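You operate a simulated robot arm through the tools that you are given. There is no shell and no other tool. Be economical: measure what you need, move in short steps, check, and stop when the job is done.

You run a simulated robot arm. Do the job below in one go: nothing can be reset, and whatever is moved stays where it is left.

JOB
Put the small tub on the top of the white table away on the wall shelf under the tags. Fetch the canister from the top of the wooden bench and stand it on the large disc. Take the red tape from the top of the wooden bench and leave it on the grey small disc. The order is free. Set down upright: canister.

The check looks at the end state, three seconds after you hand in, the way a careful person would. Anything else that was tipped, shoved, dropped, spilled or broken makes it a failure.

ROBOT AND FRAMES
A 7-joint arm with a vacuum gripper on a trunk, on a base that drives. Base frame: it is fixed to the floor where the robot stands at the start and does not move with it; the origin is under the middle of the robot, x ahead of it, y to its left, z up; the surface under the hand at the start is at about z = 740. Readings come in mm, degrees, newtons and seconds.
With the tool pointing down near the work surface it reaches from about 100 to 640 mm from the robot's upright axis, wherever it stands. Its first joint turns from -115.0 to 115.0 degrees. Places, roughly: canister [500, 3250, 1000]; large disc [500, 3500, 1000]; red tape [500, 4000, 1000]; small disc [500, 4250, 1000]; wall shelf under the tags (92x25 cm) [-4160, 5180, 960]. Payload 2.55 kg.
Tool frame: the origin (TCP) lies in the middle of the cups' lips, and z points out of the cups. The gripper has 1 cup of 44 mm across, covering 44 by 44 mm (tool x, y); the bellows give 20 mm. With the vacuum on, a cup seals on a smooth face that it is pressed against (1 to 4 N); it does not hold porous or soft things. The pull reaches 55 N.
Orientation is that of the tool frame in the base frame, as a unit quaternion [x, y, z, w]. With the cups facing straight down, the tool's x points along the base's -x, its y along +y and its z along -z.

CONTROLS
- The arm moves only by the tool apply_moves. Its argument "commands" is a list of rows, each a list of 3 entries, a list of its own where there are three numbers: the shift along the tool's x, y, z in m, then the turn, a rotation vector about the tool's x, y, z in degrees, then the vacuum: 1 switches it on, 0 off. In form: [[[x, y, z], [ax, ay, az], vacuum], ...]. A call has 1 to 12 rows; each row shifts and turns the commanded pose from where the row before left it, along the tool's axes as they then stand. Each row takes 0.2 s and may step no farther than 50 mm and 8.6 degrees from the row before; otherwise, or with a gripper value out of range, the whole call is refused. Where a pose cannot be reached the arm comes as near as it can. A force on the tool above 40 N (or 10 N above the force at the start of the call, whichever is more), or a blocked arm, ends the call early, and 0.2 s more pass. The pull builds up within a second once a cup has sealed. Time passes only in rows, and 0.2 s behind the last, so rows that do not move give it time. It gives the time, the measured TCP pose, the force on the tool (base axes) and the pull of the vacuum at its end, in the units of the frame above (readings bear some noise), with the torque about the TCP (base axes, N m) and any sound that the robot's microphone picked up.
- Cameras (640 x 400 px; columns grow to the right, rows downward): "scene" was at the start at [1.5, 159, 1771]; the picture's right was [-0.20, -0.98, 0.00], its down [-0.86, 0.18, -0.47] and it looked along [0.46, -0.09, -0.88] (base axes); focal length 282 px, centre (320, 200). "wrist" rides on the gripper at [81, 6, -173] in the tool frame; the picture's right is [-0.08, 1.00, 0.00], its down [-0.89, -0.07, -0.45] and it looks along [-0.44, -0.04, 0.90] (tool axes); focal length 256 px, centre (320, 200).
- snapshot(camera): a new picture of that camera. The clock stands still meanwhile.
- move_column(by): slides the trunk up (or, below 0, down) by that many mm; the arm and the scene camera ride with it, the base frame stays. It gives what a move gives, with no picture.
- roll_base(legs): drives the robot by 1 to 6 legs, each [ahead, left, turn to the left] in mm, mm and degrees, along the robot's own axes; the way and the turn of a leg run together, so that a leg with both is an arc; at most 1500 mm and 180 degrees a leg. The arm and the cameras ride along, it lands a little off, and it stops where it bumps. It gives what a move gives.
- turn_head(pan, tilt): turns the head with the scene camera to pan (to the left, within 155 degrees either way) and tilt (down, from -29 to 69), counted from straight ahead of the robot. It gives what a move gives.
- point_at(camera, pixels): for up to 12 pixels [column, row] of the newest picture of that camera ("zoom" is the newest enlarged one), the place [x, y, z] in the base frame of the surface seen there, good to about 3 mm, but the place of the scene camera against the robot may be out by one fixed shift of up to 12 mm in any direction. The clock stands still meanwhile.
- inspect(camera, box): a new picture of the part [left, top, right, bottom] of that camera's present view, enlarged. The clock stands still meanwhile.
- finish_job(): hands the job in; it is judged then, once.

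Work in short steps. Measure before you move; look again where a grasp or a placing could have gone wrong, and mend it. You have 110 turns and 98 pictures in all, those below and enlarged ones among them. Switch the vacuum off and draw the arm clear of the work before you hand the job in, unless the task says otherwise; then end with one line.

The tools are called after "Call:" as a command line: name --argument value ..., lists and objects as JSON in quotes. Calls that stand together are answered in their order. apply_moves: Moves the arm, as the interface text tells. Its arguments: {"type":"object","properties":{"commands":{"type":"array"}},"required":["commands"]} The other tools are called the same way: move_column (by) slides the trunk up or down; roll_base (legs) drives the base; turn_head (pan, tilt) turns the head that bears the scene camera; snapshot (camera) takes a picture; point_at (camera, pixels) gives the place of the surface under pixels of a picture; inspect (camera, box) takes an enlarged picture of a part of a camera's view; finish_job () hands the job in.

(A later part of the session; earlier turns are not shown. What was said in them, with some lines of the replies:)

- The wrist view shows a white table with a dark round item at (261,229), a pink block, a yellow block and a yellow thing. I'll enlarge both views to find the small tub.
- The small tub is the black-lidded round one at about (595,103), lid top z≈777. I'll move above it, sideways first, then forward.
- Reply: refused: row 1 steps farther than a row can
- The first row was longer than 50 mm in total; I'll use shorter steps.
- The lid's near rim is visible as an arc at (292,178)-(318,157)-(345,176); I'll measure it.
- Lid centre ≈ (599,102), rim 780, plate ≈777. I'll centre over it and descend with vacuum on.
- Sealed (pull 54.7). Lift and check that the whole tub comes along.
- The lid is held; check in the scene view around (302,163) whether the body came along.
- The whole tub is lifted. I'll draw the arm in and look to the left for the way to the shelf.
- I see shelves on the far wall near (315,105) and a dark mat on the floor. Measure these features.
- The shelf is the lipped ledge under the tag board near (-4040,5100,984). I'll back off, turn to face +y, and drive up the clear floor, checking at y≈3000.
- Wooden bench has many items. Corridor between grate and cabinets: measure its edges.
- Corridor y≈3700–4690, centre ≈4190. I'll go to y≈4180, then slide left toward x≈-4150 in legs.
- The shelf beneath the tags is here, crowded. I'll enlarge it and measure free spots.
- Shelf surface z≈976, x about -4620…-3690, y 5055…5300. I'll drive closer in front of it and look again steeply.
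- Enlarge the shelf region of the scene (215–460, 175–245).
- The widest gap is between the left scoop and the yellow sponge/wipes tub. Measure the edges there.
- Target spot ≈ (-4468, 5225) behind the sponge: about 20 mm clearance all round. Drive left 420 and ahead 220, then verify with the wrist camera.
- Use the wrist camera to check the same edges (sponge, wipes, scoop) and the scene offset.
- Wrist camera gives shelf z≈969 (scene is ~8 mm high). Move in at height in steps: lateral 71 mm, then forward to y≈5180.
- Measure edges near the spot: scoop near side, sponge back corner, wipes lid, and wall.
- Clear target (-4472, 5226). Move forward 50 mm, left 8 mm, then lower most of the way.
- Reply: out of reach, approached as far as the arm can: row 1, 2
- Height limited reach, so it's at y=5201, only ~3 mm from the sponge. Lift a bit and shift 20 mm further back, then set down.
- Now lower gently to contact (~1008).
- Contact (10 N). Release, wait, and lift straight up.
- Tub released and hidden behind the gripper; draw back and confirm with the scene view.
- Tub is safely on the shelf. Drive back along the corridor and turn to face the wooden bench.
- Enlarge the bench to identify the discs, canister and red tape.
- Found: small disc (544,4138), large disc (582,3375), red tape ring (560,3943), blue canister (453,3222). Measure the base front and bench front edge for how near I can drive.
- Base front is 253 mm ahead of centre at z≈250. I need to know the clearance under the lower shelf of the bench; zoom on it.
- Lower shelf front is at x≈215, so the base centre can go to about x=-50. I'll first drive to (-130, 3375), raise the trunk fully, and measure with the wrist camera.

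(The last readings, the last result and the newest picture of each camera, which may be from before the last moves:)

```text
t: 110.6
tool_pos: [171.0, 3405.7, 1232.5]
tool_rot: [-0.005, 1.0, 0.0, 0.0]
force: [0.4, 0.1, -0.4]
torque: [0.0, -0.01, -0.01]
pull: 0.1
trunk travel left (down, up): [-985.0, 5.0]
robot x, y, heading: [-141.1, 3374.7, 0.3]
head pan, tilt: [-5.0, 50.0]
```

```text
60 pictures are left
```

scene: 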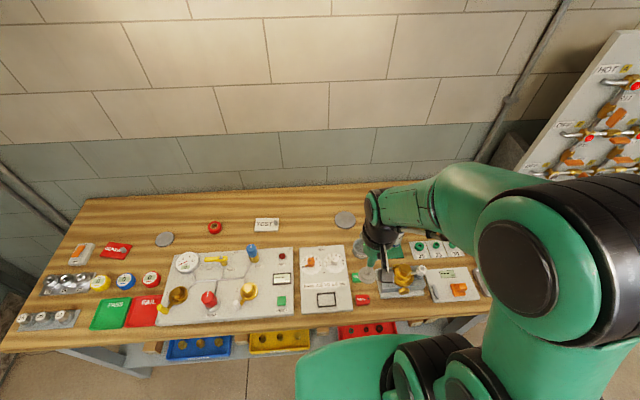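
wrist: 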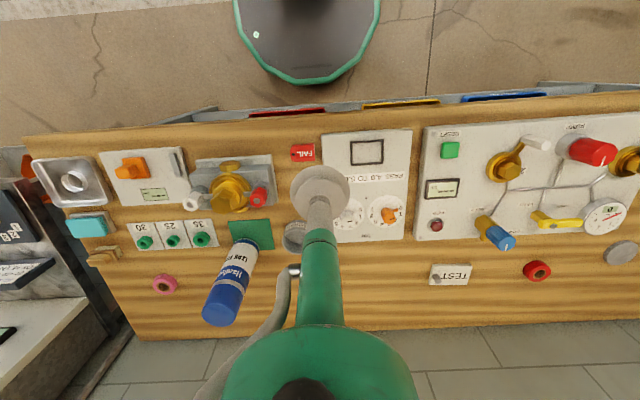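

Call:
point_at --camera "wrist" --pixels '[[222, 312], [250, 245], [245, 222], [275, 248], [537, 270], [537, 264], [622, 252], [600, 100], [300, 130], [305, 82], [292, 238], [246, 255]]'

Call:
point_at --camera "scene" --pixels '[[345, 219], [345, 211], [345, 227], [335, 219], [355, 219], [165, 239], [215, 227], [215, 231], [210, 228], [165, 233], [165, 245]]'

Call:
inspect --camera "wrist" --box '[180, 200, 300, 340]'

Call:
inspect --camera "wrist" --box '[500, 220, 640, 310]'

```text
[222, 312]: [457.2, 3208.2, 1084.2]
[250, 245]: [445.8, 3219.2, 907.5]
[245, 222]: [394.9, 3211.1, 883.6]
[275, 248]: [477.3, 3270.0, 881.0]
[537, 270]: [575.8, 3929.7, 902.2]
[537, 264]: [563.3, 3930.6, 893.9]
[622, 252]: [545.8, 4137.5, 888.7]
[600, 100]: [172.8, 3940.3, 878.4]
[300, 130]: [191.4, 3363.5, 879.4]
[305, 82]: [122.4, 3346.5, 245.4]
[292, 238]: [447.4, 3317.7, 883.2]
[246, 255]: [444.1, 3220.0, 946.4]
```

```text
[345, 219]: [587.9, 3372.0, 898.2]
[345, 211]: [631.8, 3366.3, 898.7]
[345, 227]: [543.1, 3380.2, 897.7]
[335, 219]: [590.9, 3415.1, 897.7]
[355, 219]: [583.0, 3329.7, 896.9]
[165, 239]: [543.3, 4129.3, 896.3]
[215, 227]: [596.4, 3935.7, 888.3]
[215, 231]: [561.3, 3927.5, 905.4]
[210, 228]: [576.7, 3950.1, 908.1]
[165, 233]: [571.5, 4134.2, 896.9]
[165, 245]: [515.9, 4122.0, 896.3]
```

```text
2.86 times, centred on (240, 270) of wrist
```

zoom: 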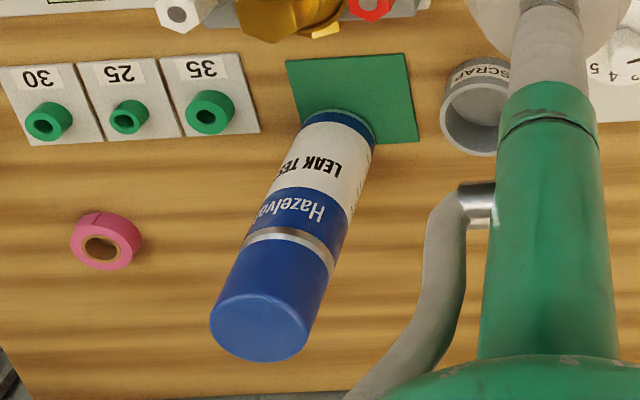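

```text
4.44 times, centred on (570, 265) of wrist
```

zoom: 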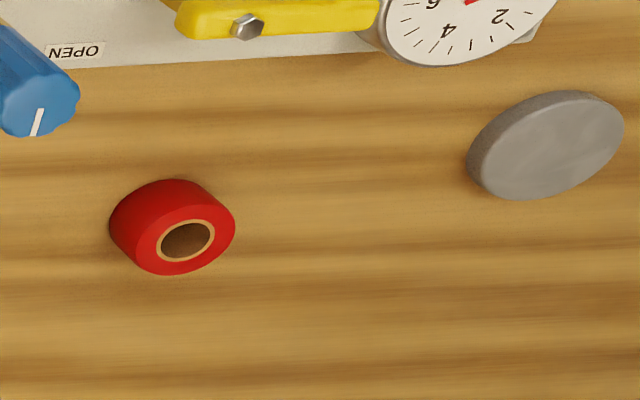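

Canister cap at about (457,3208,1084), large disc centre ≈(590,3380,889), radius ~43. Measure the lower shelf front edge again from this view before driving closer.

Call:
inspect --camera "wrist" --box '[200, 60, 420, 150]'

Call:
point_at --camera "wrist" --pixels '[[345, 107], [345, 104], [280, 110], [345, 111], [215, 109], [240, 112], [345, 82], [325, 84]]'

```text
2.91 times, centred on (310, 105) of wrist
```

zoom: 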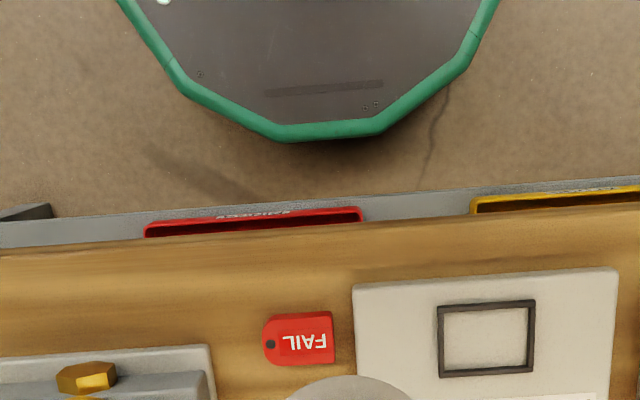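

```text
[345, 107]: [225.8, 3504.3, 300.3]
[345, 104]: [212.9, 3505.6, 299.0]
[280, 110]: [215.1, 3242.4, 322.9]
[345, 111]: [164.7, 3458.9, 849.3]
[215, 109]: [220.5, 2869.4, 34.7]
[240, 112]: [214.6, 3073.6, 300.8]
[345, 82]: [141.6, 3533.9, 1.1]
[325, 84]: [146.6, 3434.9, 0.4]
```

Shelf edge is at x≈207; base rim reaches 262 ahead. Move ahead 72 mm (to x≈-67), then test the reach over the disc at z≈1100.

Call:
roll_base --legs '[[72, 0, 0]]'

Call:
apply_moves --commands '[[[-0.035, 0, 0.03], [0, 0, 0], 0], [[-0.035, 0, 0.03], [0, 0, 0], 0], [[-0.035, 0, 0.03], [0, 0, 0], 0], [[-0.035, -0.005, 0.03], [0, 0, 0], 0], [[-0.04, -0.005, 0.01], [0, 0, 0], 0], [[-0.04, -0.005, 0], [0, 0, 0], 0], [[-0.04, -0.005, 0], [0, 0, 0], 0], [[-0.04, -0.005, 0], [0, 0, 0], 0], [[-0.04, 0, 0], [0, 0, 0], 0], [[0, 0, 0], [0, 0, 0], 0]]'

Call:
snapshot --camera "wrist"

```text
t: 111.6
tool_pos: [242.1, 3406.3, 1231.2]
tool_rot: [-0.005, 1.0, 0.0, 0.0]
force: [-0.1, 0.0, -0.2]
torque: [-0.03, 0.04, -0.01]
pull: 0.1
trunk travel left (down, up): [-985.0, 5.0]
robot x, y, heading: [-73.3, 3377.9, 0.6]
head pan, tilt: [-5.0, 50.0]
```

```text
t: 113.8
tool_pos: [574.0, 3382.4, 1099.2]
tool_rot: [-0.004, 1.0, 0.0, 0.0]
force: [-0.2, 0.0, 0.5]
torque: [0.0, 0.0, 0.02]
pull: 0.0
out of reach, approached as far as the arm can: row 9
trunk travel left (down, up): [-985.0, 5.0]
robot x, y, heading: [-69.1, 3375.4, 0.3]
head pan, tilt: [-5.0, 50.0]
```

```text
56 pictures are left
```

wrist: 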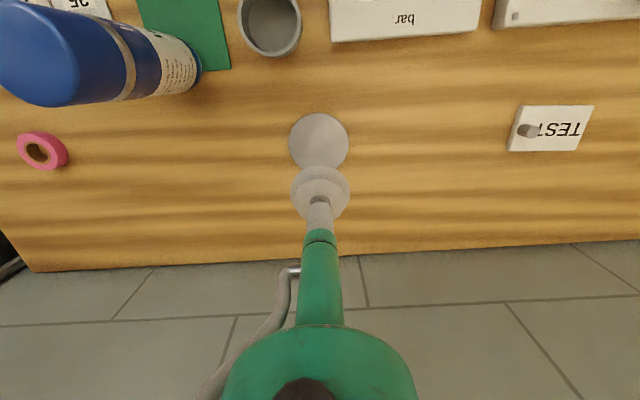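

Reach is 643 at z=1099. Measure the disc precisely in this view.

Call:
point_at --camera "wrist" --pixels '[[289, 143], [348, 145], [319, 114], [318, 140], [300, 165], [340, 165], [298, 122], [341, 123], [42, 90], [198, 80]]'

```text
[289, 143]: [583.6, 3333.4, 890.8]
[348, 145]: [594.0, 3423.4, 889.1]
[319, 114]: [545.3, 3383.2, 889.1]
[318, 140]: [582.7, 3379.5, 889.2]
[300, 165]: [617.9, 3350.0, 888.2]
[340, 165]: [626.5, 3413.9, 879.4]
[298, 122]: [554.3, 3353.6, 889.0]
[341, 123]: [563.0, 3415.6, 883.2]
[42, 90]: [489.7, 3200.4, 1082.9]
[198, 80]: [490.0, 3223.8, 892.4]
```

Disc: centre ≈ (590,3379,889), radius 45. Creep 8 mm ahead and move to a vantage point beside the canister for measuring its cap.

Call:
apply_moves --commands '[[[0.035, -0.01, -0.025], [0, 0, 0], 0], [[0.035, -0.015, -0.025], [0, 0, 0], 0], [[0.035, -0.022, -0.02], [0, 0, 0], 0], [[0.03, -0.025, -0.02], [0, 0, 0], 0], [[0, -0.02, 0], [0, 0, 0], 0], [[0, 0, 0], [0, 0, 0], 0]]'

Call:
roll_base --legs '[[8, 0, 0]]'

Call:
snapshot --camera "wrist"

```text
t: 115.2
tool_pos: [439.4, 3289.9, 1188.9]
tool_rot: [-0.005, 1.0, 0.0, 0.0]
force: [-0.1, 0.9, -0.3]
torque: [0.02, 0.0, -0.02]
pull: 0.1
trunk travel left (down, up): [-985.0, 5.0]
robot x, y, heading: [-68.0, 3376.6, 0.5]
head pan, tilt: [-5.0, 50.0]
```

```text
t: 116.0
tool_pos: [446.8, 3289.4, 1189.5]
tool_rot: [-0.005, 1.0, 0.0, 0.001]
force: [0.2, 0.5, 0.4]
torque: [-0.03, -0.03, 0.01]
pull: 0.1
trunk travel left (down, up): [-985.0, 5.0]
robot x, y, heading: [-62.9, 3377.7, 0.7]
head pan, tilt: [-5.0, 50.0]
```

```text
55 pictures are left
```

wrist: 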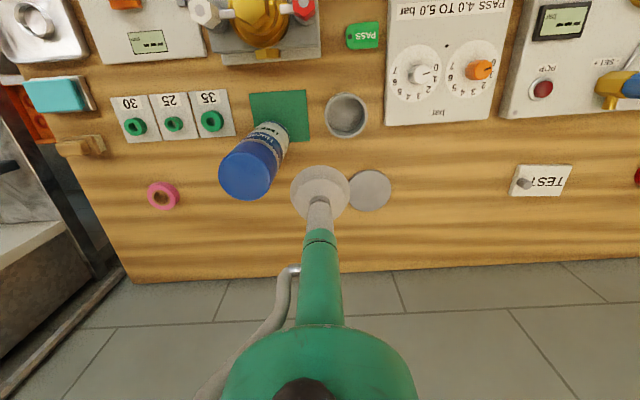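

The cap top is well visible around (245,175). Measure its edges.

Call:
inspect --camera "wrist" --box '[205, 115, 305, 215]'

Call:
point_at --camera "wrist" --pixels '[[222, 178], [268, 172], [245, 158], [248, 196], [246, 176], [235, 176], [257, 176], [246, 166], [246, 187], [235, 192], [262, 188]]'

```text
4.00 times, centred on (255, 165) of wrist
```

zoom: 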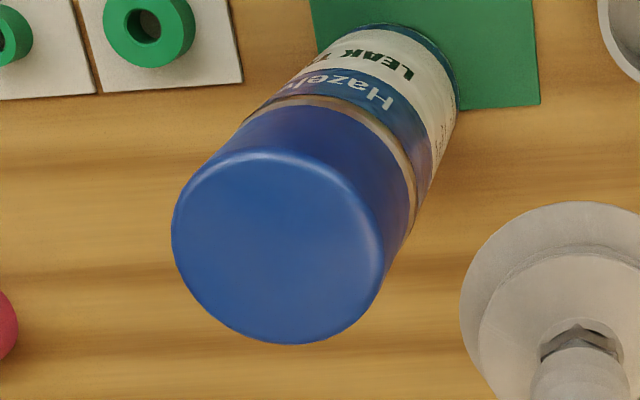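

```text
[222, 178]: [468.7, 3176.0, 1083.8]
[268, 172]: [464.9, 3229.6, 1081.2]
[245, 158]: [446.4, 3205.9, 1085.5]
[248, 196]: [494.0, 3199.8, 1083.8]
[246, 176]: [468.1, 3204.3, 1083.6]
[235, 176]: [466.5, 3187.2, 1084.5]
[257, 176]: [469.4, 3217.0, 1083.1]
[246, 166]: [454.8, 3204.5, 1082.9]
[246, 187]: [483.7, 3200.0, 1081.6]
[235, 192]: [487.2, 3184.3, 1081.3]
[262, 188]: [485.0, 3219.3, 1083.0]
```

Cap centre ≈ (469,3202), z 1083, radius ~30. Move over it and look at the pose reading before pressing.

Call:
apply_moves --commands '[[[-0.007, -0.03, 0], [0, 0, 0], 0], [[-0.007, -0.03, 0], [0, 0, 0], 0], [[-0.007, -0.027, 0], [0, 0, 0], 0], [[0, 0, 0.03], [0, 0, 0], 0], [[0, 0, 0.03], [0, 0, 0], 0], [[0, 0, 0.015], [0, 0, 0], 0], [[0, 0, 0], [0, 0, 0], 0]]'

Call:
inspect --camera "wrist" --box '[240, 120, 400, 220]'

```text
t: 117.5
tool_pos: [470.3, 3204.3, 1114.7]
tool_rot: [-0.004, 1.0, 0.0, 0.001]
force: [0.4, -0.8, -0.1]
torque: [-0.02, -0.01, 0.0]
pull: 0.1
trunk travel left (down, up): [-985.0, 5.0]
robot x, y, heading: [-57.8, 3377.2, 0.3]
head pan, tilt: [-5.0, 50.0]
```

```text
4.00 times, centred on (320, 170) of wrist
```

zoom: 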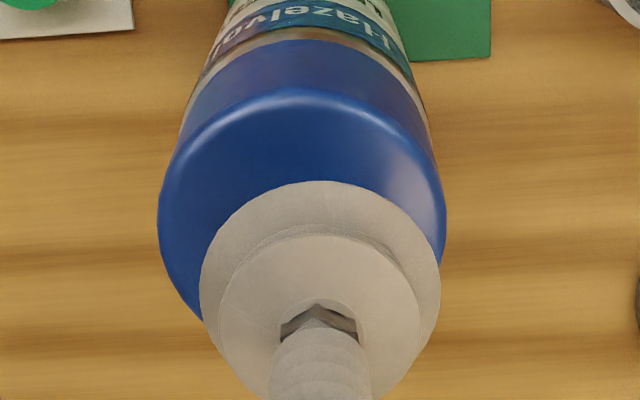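

The cap appears slightly left of the cup. Measure cap edges again in this view.

Call:
point_at --camera "zoom" --pixels '[[162, 215], [441, 215], [300, 95], [300, 105], [200, 150], [410, 150], [180, 180], [425, 180], [250, 150]]'

```text
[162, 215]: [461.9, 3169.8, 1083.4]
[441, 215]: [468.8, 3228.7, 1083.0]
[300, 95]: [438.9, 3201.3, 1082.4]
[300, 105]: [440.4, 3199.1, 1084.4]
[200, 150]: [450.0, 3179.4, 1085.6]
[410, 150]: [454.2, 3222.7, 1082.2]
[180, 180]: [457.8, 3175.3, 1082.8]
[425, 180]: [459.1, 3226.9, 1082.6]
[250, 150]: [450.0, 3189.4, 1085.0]
```

Centre ≈ (468,3200). Shift 4 mm and press down with vacuum on.

Call:
apply_moves --commands '[[[0.001, -0.004, 0.01], [0, 0, 0], 1], [[0, 0, 0.015], [0, 0, 0], 1], [[0, 0, 0.006], [0, 0, 0], 1], [[0, 0, 0.003], [0, 0, 0], 1], [[0, 0, 0], [0, 0, 0], 1], [[0, 0, 0], [0, 0, 0], 1], [[0, 0, 0], [0, 0, 0], 1]]'

```text
t: 119.2
tool_pos: [467.4, 3199.5, 1081.6]
tool_rot: [-0.005, 1.0, -0.001, 0.002]
force: [-2.2, 1.1, 14.7]
torque: [0.02, 0.21, 0.01]
pull: 55.4
trunk travel left (down, up): [-985.0, 5.0]
robot x, y, heading: [-60.4, 3375.2, 0.5]
head pan, tilt: [-5.0, 50.0]
```

Sealed. Lift 60 mm and check load.

Call:
apply_moves --commands '[[[0, 0, -0.005], [0, 0, 0], 1], [[0, 0, -0.01], [0, 0, 0], 1], [[0, 0, -0.02], [0, 0, 0], 1], [[0, 0, -0.025], [0, 0, 0], 1], [[0, 0, 0], [0, 0, 0], 1]]'

Call:
move_column --by 5

Call:
snapshot --camera "wrist"

```text
t: 120.3
tool_pos: [468.3, 3199.8, 1140.6]
tool_rot: [-0.006, 1.0, 0.0, -0.001]
force: [0.5, 0.5, -4.5]
torque: [-0.02, 0.0, 0.03]
pull: 55.2
trunk travel left (down, up): [-985.0, 5.0]
robot x, y, heading: [-62.2, 3374.7, 0.7]
head pan, tilt: [-5.0, 50.0]
```

```text
t: 120.9
tool_pos: [470.1, 3200.2, 1144.9]
tool_rot: [-0.005, 1.0, 0.0, 0.0]
force: [0.7, 0.2, -4.4]
torque: [-0.02, 0.0, 0.02]
pull: 54.7
trunk travel left (down, up): [-990.0, 0.0]
robot x, y, heading: [-61.0, 3370.8, 0.5]
head pan, tilt: [-5.0, 50.0]
```

```text
52 pictures are left
```

wrist: 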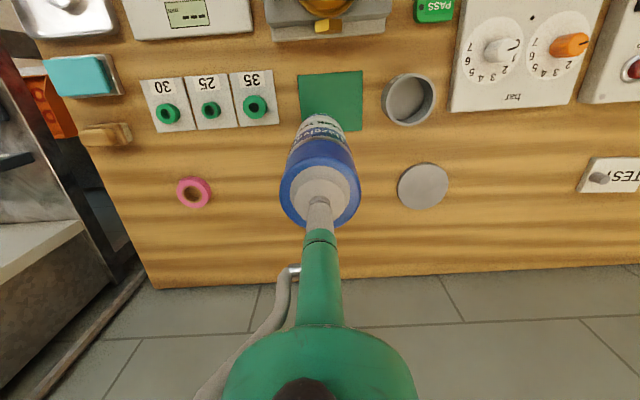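

Canister lifted cleanly. Move diagonally to above the disc, lowering toward z≈1105.

Call:
apply_moves --commands '[[[-0.02, 0.025, 0], [0, 0, 0], 1], [[-0.02, 0.03, 0], [0, 0, 0], 1], [[-0.02, 0.03, 0], [0, 0, 0], 1], [[-0.02, 0.03, 0], [0, 0, 0], 1], [[-0.015, 0.03, 0.005], [0, 0, 0], 1], [[-0.01, 0.02, 0.01], [0, 0, 0], 1], [[-0.005, 0.0125, 0.01], [0, 0, 0], 1], [[0, 0, 0.01], [0, 0, 0], 1], [[-0.006, 0, 0.003], [0, 0, 0], 1], [[0, 0, 0], [0, 0, 0], 1]]'

Call:
snapshot --camera "wrist"

```text
t: 123.1
tool_pos: [581.3, 3377.2, 1106.5]
tool_rot: [-0.005, 1.0, 0.0, 0.0]
force: [0.4, -0.7, -4.5]
torque: [0.01, 0.04, -0.02]
pull: 54.4
trunk travel left (down, up): [-990.0, 0.0]
robot x, y, heading: [-62.7, 3377.4, 0.5]
head pan, tilt: [-5.0, 50.0]
```

```text
51 pictures are left
```

wrist: 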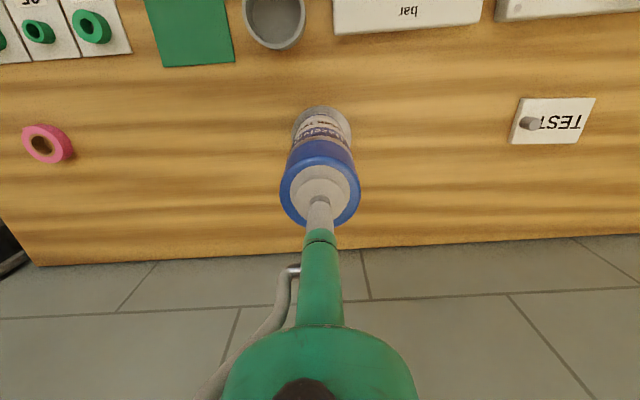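

Canister is over the disc, 9 mm short of centre, well inside. Lower to contact.

Call:
apply_moves --commands '[[[0, 0, 0.008], [0, 0, 0], 1], [[-0.004, 0.001, 0.004], [0, 0, 0], 1], [[0, 0, 0.003], [0, 0, 0], 1], [[0, 0, 0], [0, 0, 0], 1]]'

```text
t: 124.1
tool_pos: [585.4, 3378.4, 1092.0]
tool_rot: [-0.004, 1.0, 0.0, 0.0]
force: [-0.2, -0.2, -3.9]
torque: [0.0, 0.04, -0.01]
pull: 55.0
out of reach, approached as far as the arm can: row 2
trunk travel left (down, up): [-990.0, 0.0]
robot x, y, heading: [-59.2, 3375.3, 0.5]
head pan, tilt: [-5.0, 50.0]
```

Not yet touching (force still -4). Lower in 2 mm steps.

Call:
apply_moves --commands '[[[0, 0, 0.002], [0, 0, 0], 1], [[0, 0, 0.002], [0, 0, 0], 1], [[0, 0, 0], [0, 0, 0], 1]]'

```text
t: 124.9
tool_pos: [585.5, 3378.5, 1090.0]
tool_rot: [-0.004, 1.0, 0.0, 0.002]
force: [-2.0, -0.8, 7.8]
torque: [-0.03, 0.19, -0.03]
pull: 55.0
trunk travel left (down, up): [-990.0, 0.0]
robot x, y, heading: [-63.6, 3377.7, 0.5]
head pan, tilt: [-5.0, 50.0]
```

Contact. Release, wait, lift straight up.

Call:
apply_moves --commands '[[[0, 0, 0], [0, 0, 0], 0], [[0, 0, 0], [0, 0, 0], 0], [[0, 0, 0], [0, 0, 0], 0], [[0, 0, 0], [0, 0, 0], 0], [[0.001, 0, -0.006], [0, 0, 0], 0], [[0.003, 0, -0.02], [0, 0, 0], 0], [[0.01, 0, -0.03], [0, 0, 0], 0], [[0.04, 0, -0.01], [0, 0, 0], 0], [[0.04, 0, 0], [0, 0, 0], 0], [[0.045, 0, 0], [0, 0, 0], 0], [[0.045, 0, 0], [0, 0, 0], 0]]'

Call:
snapshot --camera "wrist"

Call:
snapshot --camera "scene"

```text
t: 127.3
tool_pos: [397.8, 3376.7, 1155.2]
tool_rot: [-0.005, 1.0, 0.0, 0.0]
force: [-0.5, 0.0, 0.7]
torque: [0.0, 0.02, 0.01]
pull: 0.0
trunk travel left (down, up): [-990.0, 0.0]
robot x, y, heading: [-62.1, 3378.0, 0.5]
head pan, tilt: [-5.0, 50.0]
```

```text
50 pictures are left
```

wrist: 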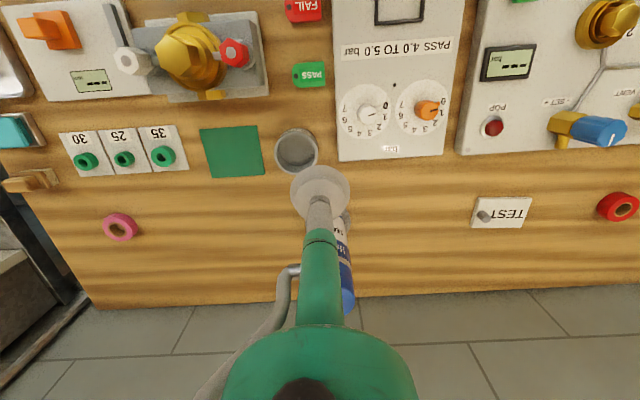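

```text
49 pictures are left
```

scene: 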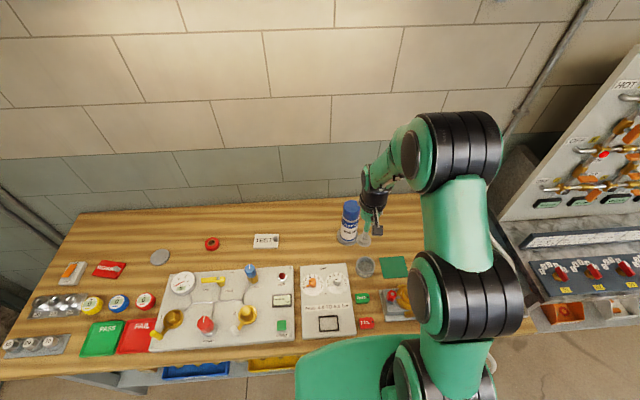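

Canister stands on the disc. Now back off slightly, slide left to y≈3990 and close in again for the tape.

Call:
roll_base --legs '[[-30, 0, 0], [0, 612, 0], [30, 0, -0.5]]'

Call:
snapshot --camera "wrist"

```text
t: 131.6
tool_pos: [391.3, 3986.9, 1154.4]
tool_rot: [-0.001, 1.0, 0.0, 0.002]
force: [0.1, 0.2, -0.1]
torque: [0.0, 0.02, 0.0]
pull: 0.1
trunk travel left (down, up): [-990.0, 0.0]
robot x, y, heading: [-66.9, 3988.9, -0.1]
head pan, tilt: [-5.0, 50.0]
```

```text
48 pictures are left
```

wrist: 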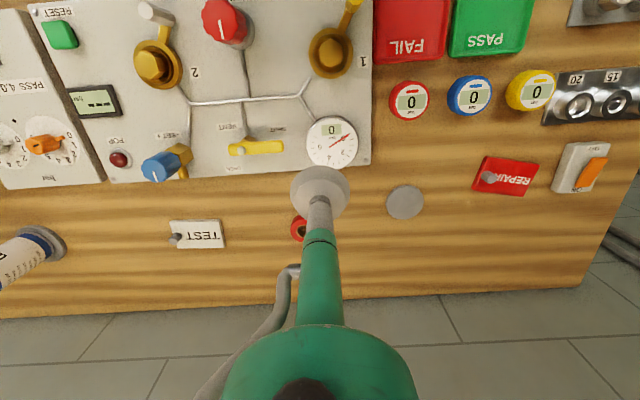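

Move the TCP closer and to the left of the tape for a measuring view.

Call:
apply_moves --commands '[[[-0.03, 0.0, 0.03], [0, 0, 0], 0], [[-0.03, 0.01, 0.03], [0, 0, 0], 0], [[-0.03, 0.01, 0.03], [0, 0, 0], 0], [[-0.03, 0.01, 0.03], [0, 0, 0], 0], [[0, 0, 0.02], [0, 0, 0], 0], [[0, 0, 0], [0, 0, 0], 0]]'

Call:
inspect --camera "wrist" --box '[200, 120, 440, 270]'

```text
t: 133.0
tool_pos: [514.3, 4018.3, 1013.4]
tool_rot: [-0.001, 1.0, 0.0, 0.0]
force: [0.4, -0.2, 0.0]
torque: [-0.03, 0.03, 0.0]
pull: 0.1
trunk travel left (down, up): [-990.0, 0.0]
robot x, y, heading: [-66.8, 3988.9, 0.1]
head pan, tilt: [-5.0, 50.0]
```

```text
2.67 times, centred on (320, 195) of wrist
```

zoom: 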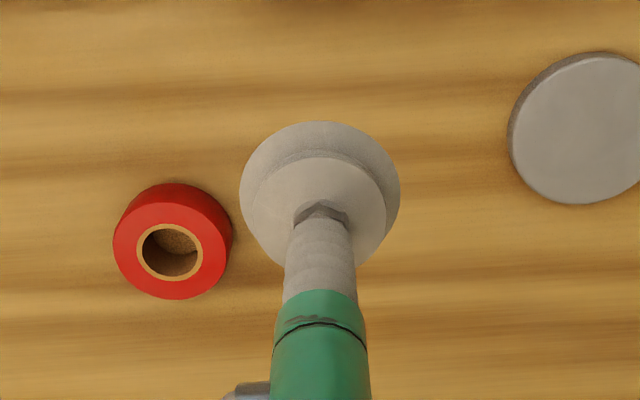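

Call:
point_at --camera "zoom" --pixels '[[116, 250], [226, 250], [172, 206], [172, 297], [140, 250], [201, 250], [172, 225], [172, 278], [172, 240], [160, 255], [512, 130], [580, 57]]'

```text
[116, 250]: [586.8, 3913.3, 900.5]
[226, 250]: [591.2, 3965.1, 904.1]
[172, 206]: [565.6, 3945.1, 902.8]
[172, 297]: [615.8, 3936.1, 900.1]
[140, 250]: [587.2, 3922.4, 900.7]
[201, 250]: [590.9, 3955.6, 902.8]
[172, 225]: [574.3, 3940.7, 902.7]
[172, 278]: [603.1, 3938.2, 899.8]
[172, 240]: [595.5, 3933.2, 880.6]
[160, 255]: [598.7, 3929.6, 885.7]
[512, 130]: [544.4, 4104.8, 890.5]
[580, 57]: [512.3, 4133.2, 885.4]
```

Tape ring: outer ≈52 mm, hole ≈30 mm, centre ≈ (589.7,3939), top z≈902. The 44 mm lip can sit on the annulus. Move over it at z≈930 and check reach.

Call:
apply_moves --commands '[[[-0.02, -0.025, 0.02], [0, 0, 0], 0], [[-0.02, -0.025, 0.02], [0, 0, 0], 0], [[-0.02, -0.0295, 0.02], [0, 0, 0], 0], [[-0.0155, 0, 0.02], [0, 0, 0], 0], [[0, 0, 0], [0, 0, 0], 0]]'

Call:
inspect --camera "wrist" --box '[260, 130, 380, 230]'

```text
t: 134.2
tool_pos: [579.4, 3939.6, 942.3]
tool_rot: [-0.001, 1.0, 0.0, 0.0]
force: [0.0, 0.6, 0.0]
torque: [-0.01, -0.01, 0.01]
pull: 0.0
out of reach, approached as far as the arm can: row 4
trunk travel left (down, up): [-990.0, 0.0]
robot x, y, heading: [-65.4, 3987.3, 0.2]
head pan, tilt: [-5.0, 50.0]
```

```text
4.00 times, centred on (320, 180) of wrist
```

zoom: 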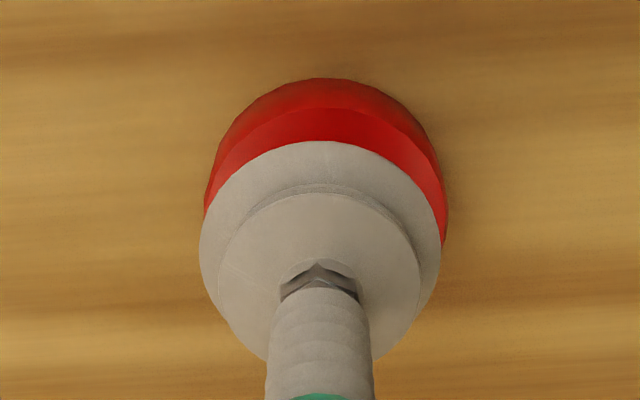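

Short by ~10 mm. Raise, shift base right 44 mm to align with the tape and 6 mm ahead, lower the trunk 80 mm to gain radius.

Call:
apply_moves --commands '[[[0.01, 0, -0.03], [0, 0, 0], 0], [[0.0, 0, -0.04], [0, 0, 0], 0], [[0.0, 0, -0.04], [0, 0, 0], 0], [[0, 0, 0], [0, 0, 0], 0]]'

Call:
roll_base --legs '[[0, -44, 0], [6, 0, 0]]'

Call:
move_column --by -80

```text
t: 135.2
tool_pos: [569.8, 3939.1, 1051.6]
tool_rot: [0.0, 1.0, 0.0, -0.001]
force: [-0.6, 0.2, 0.5]
torque: [0.0, 0.02, 0.01]
pull: 0.1
trunk travel left (down, up): [-990.0, 0.0]
robot x, y, heading: [-68.9, 3992.6, 0.1]
head pan, tilt: [-5.0, 50.0]
```

```text
t: 136.4
tool_pos: [575.3, 3895.9, 1054.0]
tool_rot: [0.0, 1.0, -0.001, 0.001]
force: [0.7, -0.1, -0.1]
torque: [-0.04, -0.04, -0.03]
pull: 0.2
trunk travel left (down, up): [-990.0, 0.0]
robot x, y, heading: [-60.0, 3949.8, 0.2]
head pan, tilt: [-5.0, 50.0]
```

```text
t: 137.6
tool_pos: [575.1, 3895.6, 973.6]
tool_rot: [-0.001, 1.0, 0.0, -0.001]
force: [-0.1, 0.2, 0.1]
torque: [-0.02, 0.01, 0.04]
pull: 0.1
trunk travel left (down, up): [-910.0, 80.0]
robot x, y, heading: [-62.6, 3943.5, -0.1]
head pan, tilt: [-5.0, 50.0]
```

Move to the tape: +43 mm in y, then lower to ~925 and out to x≈590.

Call:
apply_moves --commands '[[[0, 0.0215, 0.02], [0, 0, 0], 0], [[0, 0.0215, 0.02], [0, 0, 0], 0], [[-0.007, 0, 0.0], [0, 0, 0], 0], [[-0.004, 0, 0.0], [0, 0, 0], 0], [[-0.003, 0, 0.0], [0, 0, 0], 0], [[0, 0, 0], [0, 0, 0], 0]]'

Call:
inspect --camera "wrist" --box '[260, 130, 380, 230]'

```text
t: 139.0
tool_pos: [588.7, 3937.1, 932.3]
tool_rot: [-0.001, 1.0, 0.0, 0.0]
force: [0.4, -0.9, -0.3]
torque: [0.02, 0.0, 0.03]
pull: 0.0
trunk travel left (down, up): [-910.0, 80.0]
robot x, y, heading: [-60.2, 3945.5, 0.4]
head pan, tilt: [-5.0, 50.0]
```

```text
4.00 times, centred on (320, 180) of wrist
```

zoom: 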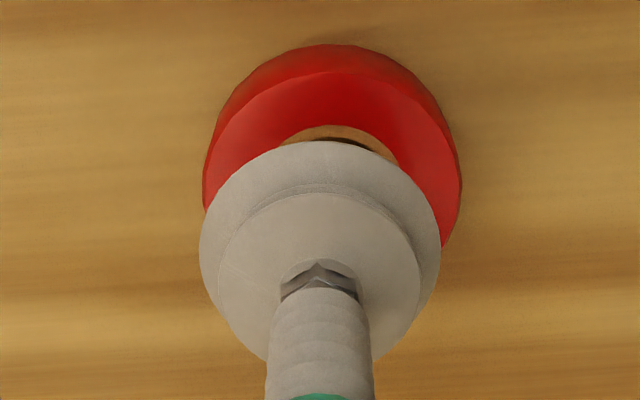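

Measure the tape's top face in this view.

Call:
point_at --camera "zoom" --pixels '[[208, 180], [452, 195], [335, 76], [340, 128], [235, 125], [425, 125], [330, 85], [395, 155], [288, 135]]'

```text
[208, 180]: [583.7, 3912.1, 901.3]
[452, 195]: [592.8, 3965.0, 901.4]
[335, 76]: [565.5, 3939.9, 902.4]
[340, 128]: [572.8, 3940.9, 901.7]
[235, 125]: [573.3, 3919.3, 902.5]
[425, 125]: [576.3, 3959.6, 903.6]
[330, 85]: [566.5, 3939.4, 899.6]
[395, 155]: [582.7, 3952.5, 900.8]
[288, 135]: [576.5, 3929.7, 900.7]
```

Centre ≈ (591,3938.5). Fine-shift 2 mm and press down with vacuum on.

Call:
apply_moves --commands '[[[-0.002, 0.0015, 0.01], [0, 0, 0], 1], [[0, 0, 0.012], [0, 0, 0], 1], [[0, 0, 0.006], [0, 0, 0], 1], [[0, 0, 0.003], [0, 0, 0], 1], [[0, 0, 0.001], [0, 0, 0], 1], [[0, 0, 0], [0, 0, 0], 1], [[0, 0, 0], [0, 0, 0], 1]]'

```text
t: 140.6
tool_pos: [590.8, 3940.2, 902.0]
tool_rot: [-0.001, 1.0, 0.001, 0.001]
force: [0.5, 1.3, 2.7]
torque: [0.05, 0.0, -0.02]
pull: 54.2
trunk travel left (down, up): [-910.0, 80.0]
robot x, y, heading: [-65.5, 3945.0, 0.1]
head pan, tilt: [-5.0, 50.0]
```

It sealed (54 N). Lift slowly and check that it holds.

Call:
apply_moves --commands '[[[0, 0, -0.003], [0, 0, 0], 1], [[0, 0, -0.007], [0, 0, 0], 1], [[0, 0, -0.015], [0, 0, 0], 1], [[0.005, 0, -0.02], [0, 0, 0], 1], [[0.005, 0, -0.02], [0, 0, 0], 1], [[0, 0, 0], [0, 0, 0], 1]]'

Call:
snapshot --camera "wrist"

```text
t: 142.0
tool_pos: [581.6, 3938.5, 965.3]
tool_rot: [-0.001, 1.0, -0.001, 0.0]
force: [0.8, -0.3, -0.1]
torque: [0.01, 0.04, 0.01]
pull: 54.8
trunk travel left (down, up): [-910.0, 80.0]
robot x, y, heading: [-62.6, 3944.5, 0.1]
head pan, tilt: [-5.0, 50.0]
```

```text
44 pictures are left
```

wrist: 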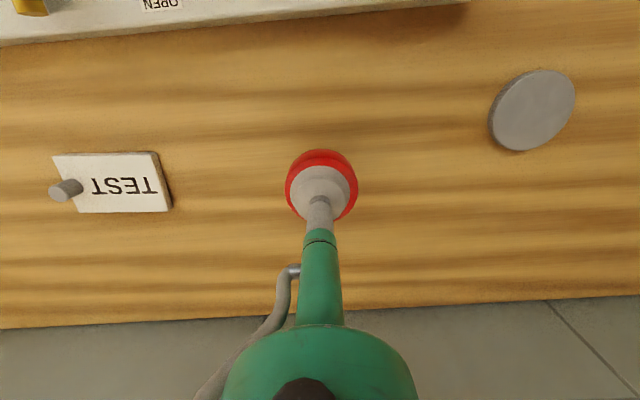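

Tape held. Measure the small disc edges in this view.

Call:
point_at --camera "wrist" --pixels '[[493, 112], [573, 95], [540, 72], [526, 147], [534, 108], [505, 140], [562, 80]]'

```text
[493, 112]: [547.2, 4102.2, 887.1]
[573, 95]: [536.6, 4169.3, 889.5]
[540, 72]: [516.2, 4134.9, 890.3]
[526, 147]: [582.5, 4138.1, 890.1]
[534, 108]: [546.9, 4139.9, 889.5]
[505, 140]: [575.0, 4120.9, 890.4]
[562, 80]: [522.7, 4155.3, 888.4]
```

Disc centre ≈ (548.5,4138). Move above it at this height, then verify.

Call:
apply_moves --commands '[[[0.006, 0.033, 0], [0, 0, 0], 1], [[0.006, 0.035, 0], [0, 0, 0], 1], [[0.006, 0.035, 0], [0, 0, 0], 1], [[0.006, 0.035, 0], [0, 0, 0], 1], [[0.006, 0.035, 0], [0, 0, 0], 1], [[0.003, 0.028, 0], [0, 0, 0], 1], [[0, 0, 0.02], [0, 0, 0], 1], [[0, 0, 0.01], [0, 0, 0], 1], [[0, 0, 0], [0, 0, 0], 1]]'

Call:
inspect --camera "wrist" --box '[240, 110, 400, 230]'

```text
t: 144.0
tool_pos: [548.2, 4139.0, 935.4]
tool_rot: [-0.001, 1.0, 0.0, 0.0]
force: [0.4, -0.1, -0.2]
torque: [-0.01, 0.0, 0.0]
pull: 54.9
trunk travel left (down, up): [-910.0, 80.0]
robot x, y, heading: [-61.3, 3946.8, 0.3]
head pan, tilt: [-5.0, 50.0]
```

```text
3.33 times, centred on (320, 170) of wrist
```

zoom: 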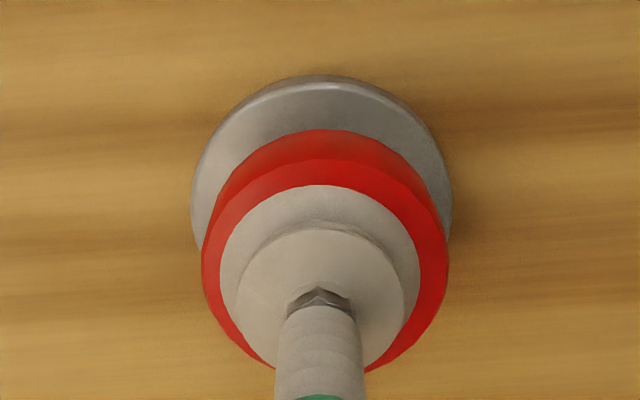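

Well centred. Lower to contact near z≈910.

Call:
apply_moves --commands '[[[0, 0, 0.012], [0, 0, 0], 1], [[0, 0, 0.008], [0, 0, 0], 1], [[0, 0, 0.003], [0, 0, 0], 1], [[0, 0, 0.003], [0, 0, 0], 1], [[0, 0, 0], [0, 0, 0], 1]]'

```text
t: 145.2
tool_pos: [548.8, 4139.1, 911.8]
tool_rot: [-0.002, 1.0, 0.0, 0.002]
force: [0.2, 0.2, 4.0]
torque: [-0.03, 0.07, -0.01]
pull: 55.1
trunk travel left (down, up): [-910.0, 80.0]
robot x, y, heading: [-62.1, 3943.1, -0.0]
head pan, tilt: [-5.0, 50.0]
```

Contact. Release, lift and draw back.

Call:
apply_moves --commands '[[[0, 0, 0], [0, 0, 0], 0], [[0, 0, 0], [0, 0, 0], 0], [[0, 0, 0], [0, 0, 0], 0], [[0, 0, 0], [0, 0, 0], 0], [[0, 0, -0.005], [0, 0, 0], 0], [[0, 0, -0.02], [0, 0, 0], 0], [[0, 0, -0.04], [0, 0, 0], 0], [[0, 0, -0.045], [0, 0, 0], 0], [[0.02, -0.02, -0.035], [0, 0, 0], 0], [[0.03, -0.035, 0], [0, 0, 0], 0], [[0.03, -0.035, 0], [0, 0, 0], 0], [[0.03, -0.035, 0], [0, 0, 0], 0]]'

Call:
snapshot --camera "wrist"

Call:
snapshot --camera "scene"

```text
t: 147.8
tool_pos: [437.9, 4013.4, 1055.3]
tool_rot: [0.0, 1.0, 0.0, 0.001]
force: [0.6, 0.1, 0.1]
torque: [0.02, -0.01, 0.0]
pull: 0.1
trunk travel left (down, up): [-910.0, 80.0]
robot x, y, heading: [-64.1, 3947.8, 0.0]
head pan, tilt: [-5.0, 50.0]
```

```text
42 pictures are left
```

wrist: 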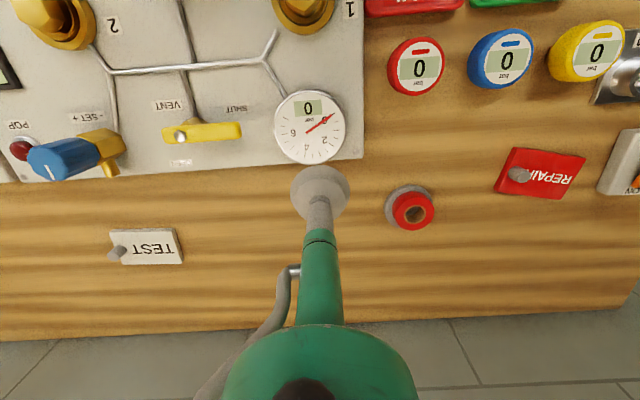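

```text
41 pictures are left
```

scene: 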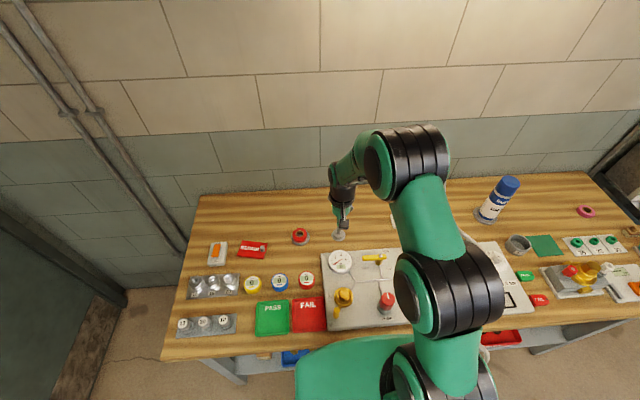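

Both seem placed; zoom to verify the tape on its disc and the canister on its disc.

Call:
inspect --camera "wrist" --box '[370, 170, 450, 240]'

Call:
inspect --camera "scene" --box '[450, 165, 550, 235]'

Call:
apply_moves --commands '[[[0.04, 0, -0.02], [0, 0, 0], 0], [[0.04, 0, -0.02], [0, 0, 0], 0], [[0.04, 0, -0.02], [0, 0, 0], 0]]'

```text
5.71 times, centred on (410, 205) of wrist
```

zoom: 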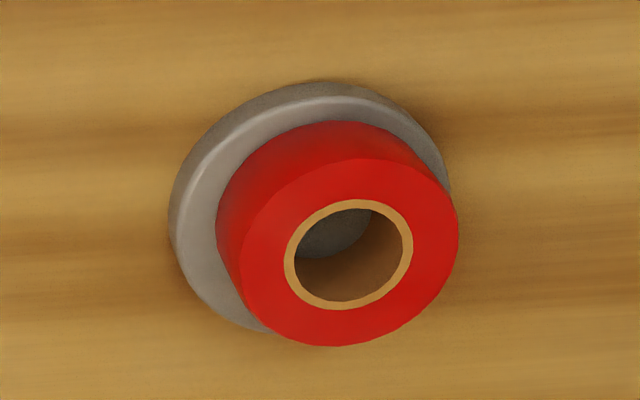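

```text
5.71 times, centred on (500, 200) of scene
```

zoom: 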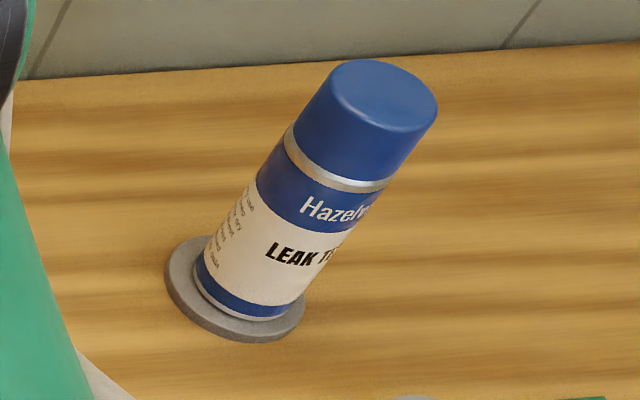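

```text
t: 148.6
tool_pos: [315.8, 4014.3, 1115.2]
tool_rot: [0.0, 1.0, 0.0, 0.001]
force: [-0.4, 0.0, -0.7]
torque: [0.0, -0.06, 0.0]
pull: 0.0
trunk travel left (down, up): [-910.0, 80.0]
robot x, y, heading: [-63.5, 3946.6, 0.0]
head pan, tilt: [-5.0, 50.0]
```

Tape is flat on the small disc, the canister stands upright on the large disc, and the tub is on the shelf. The vacuum is off and the arm is clear, so I'm handing in.

Call:
finish_job

```text
The job is handed in.
```

I placed all three items and handed the job in: the tub is on the wall shelf under the tags, the canister stands upright on the large disc, and the red tape lies on the small grey disc.
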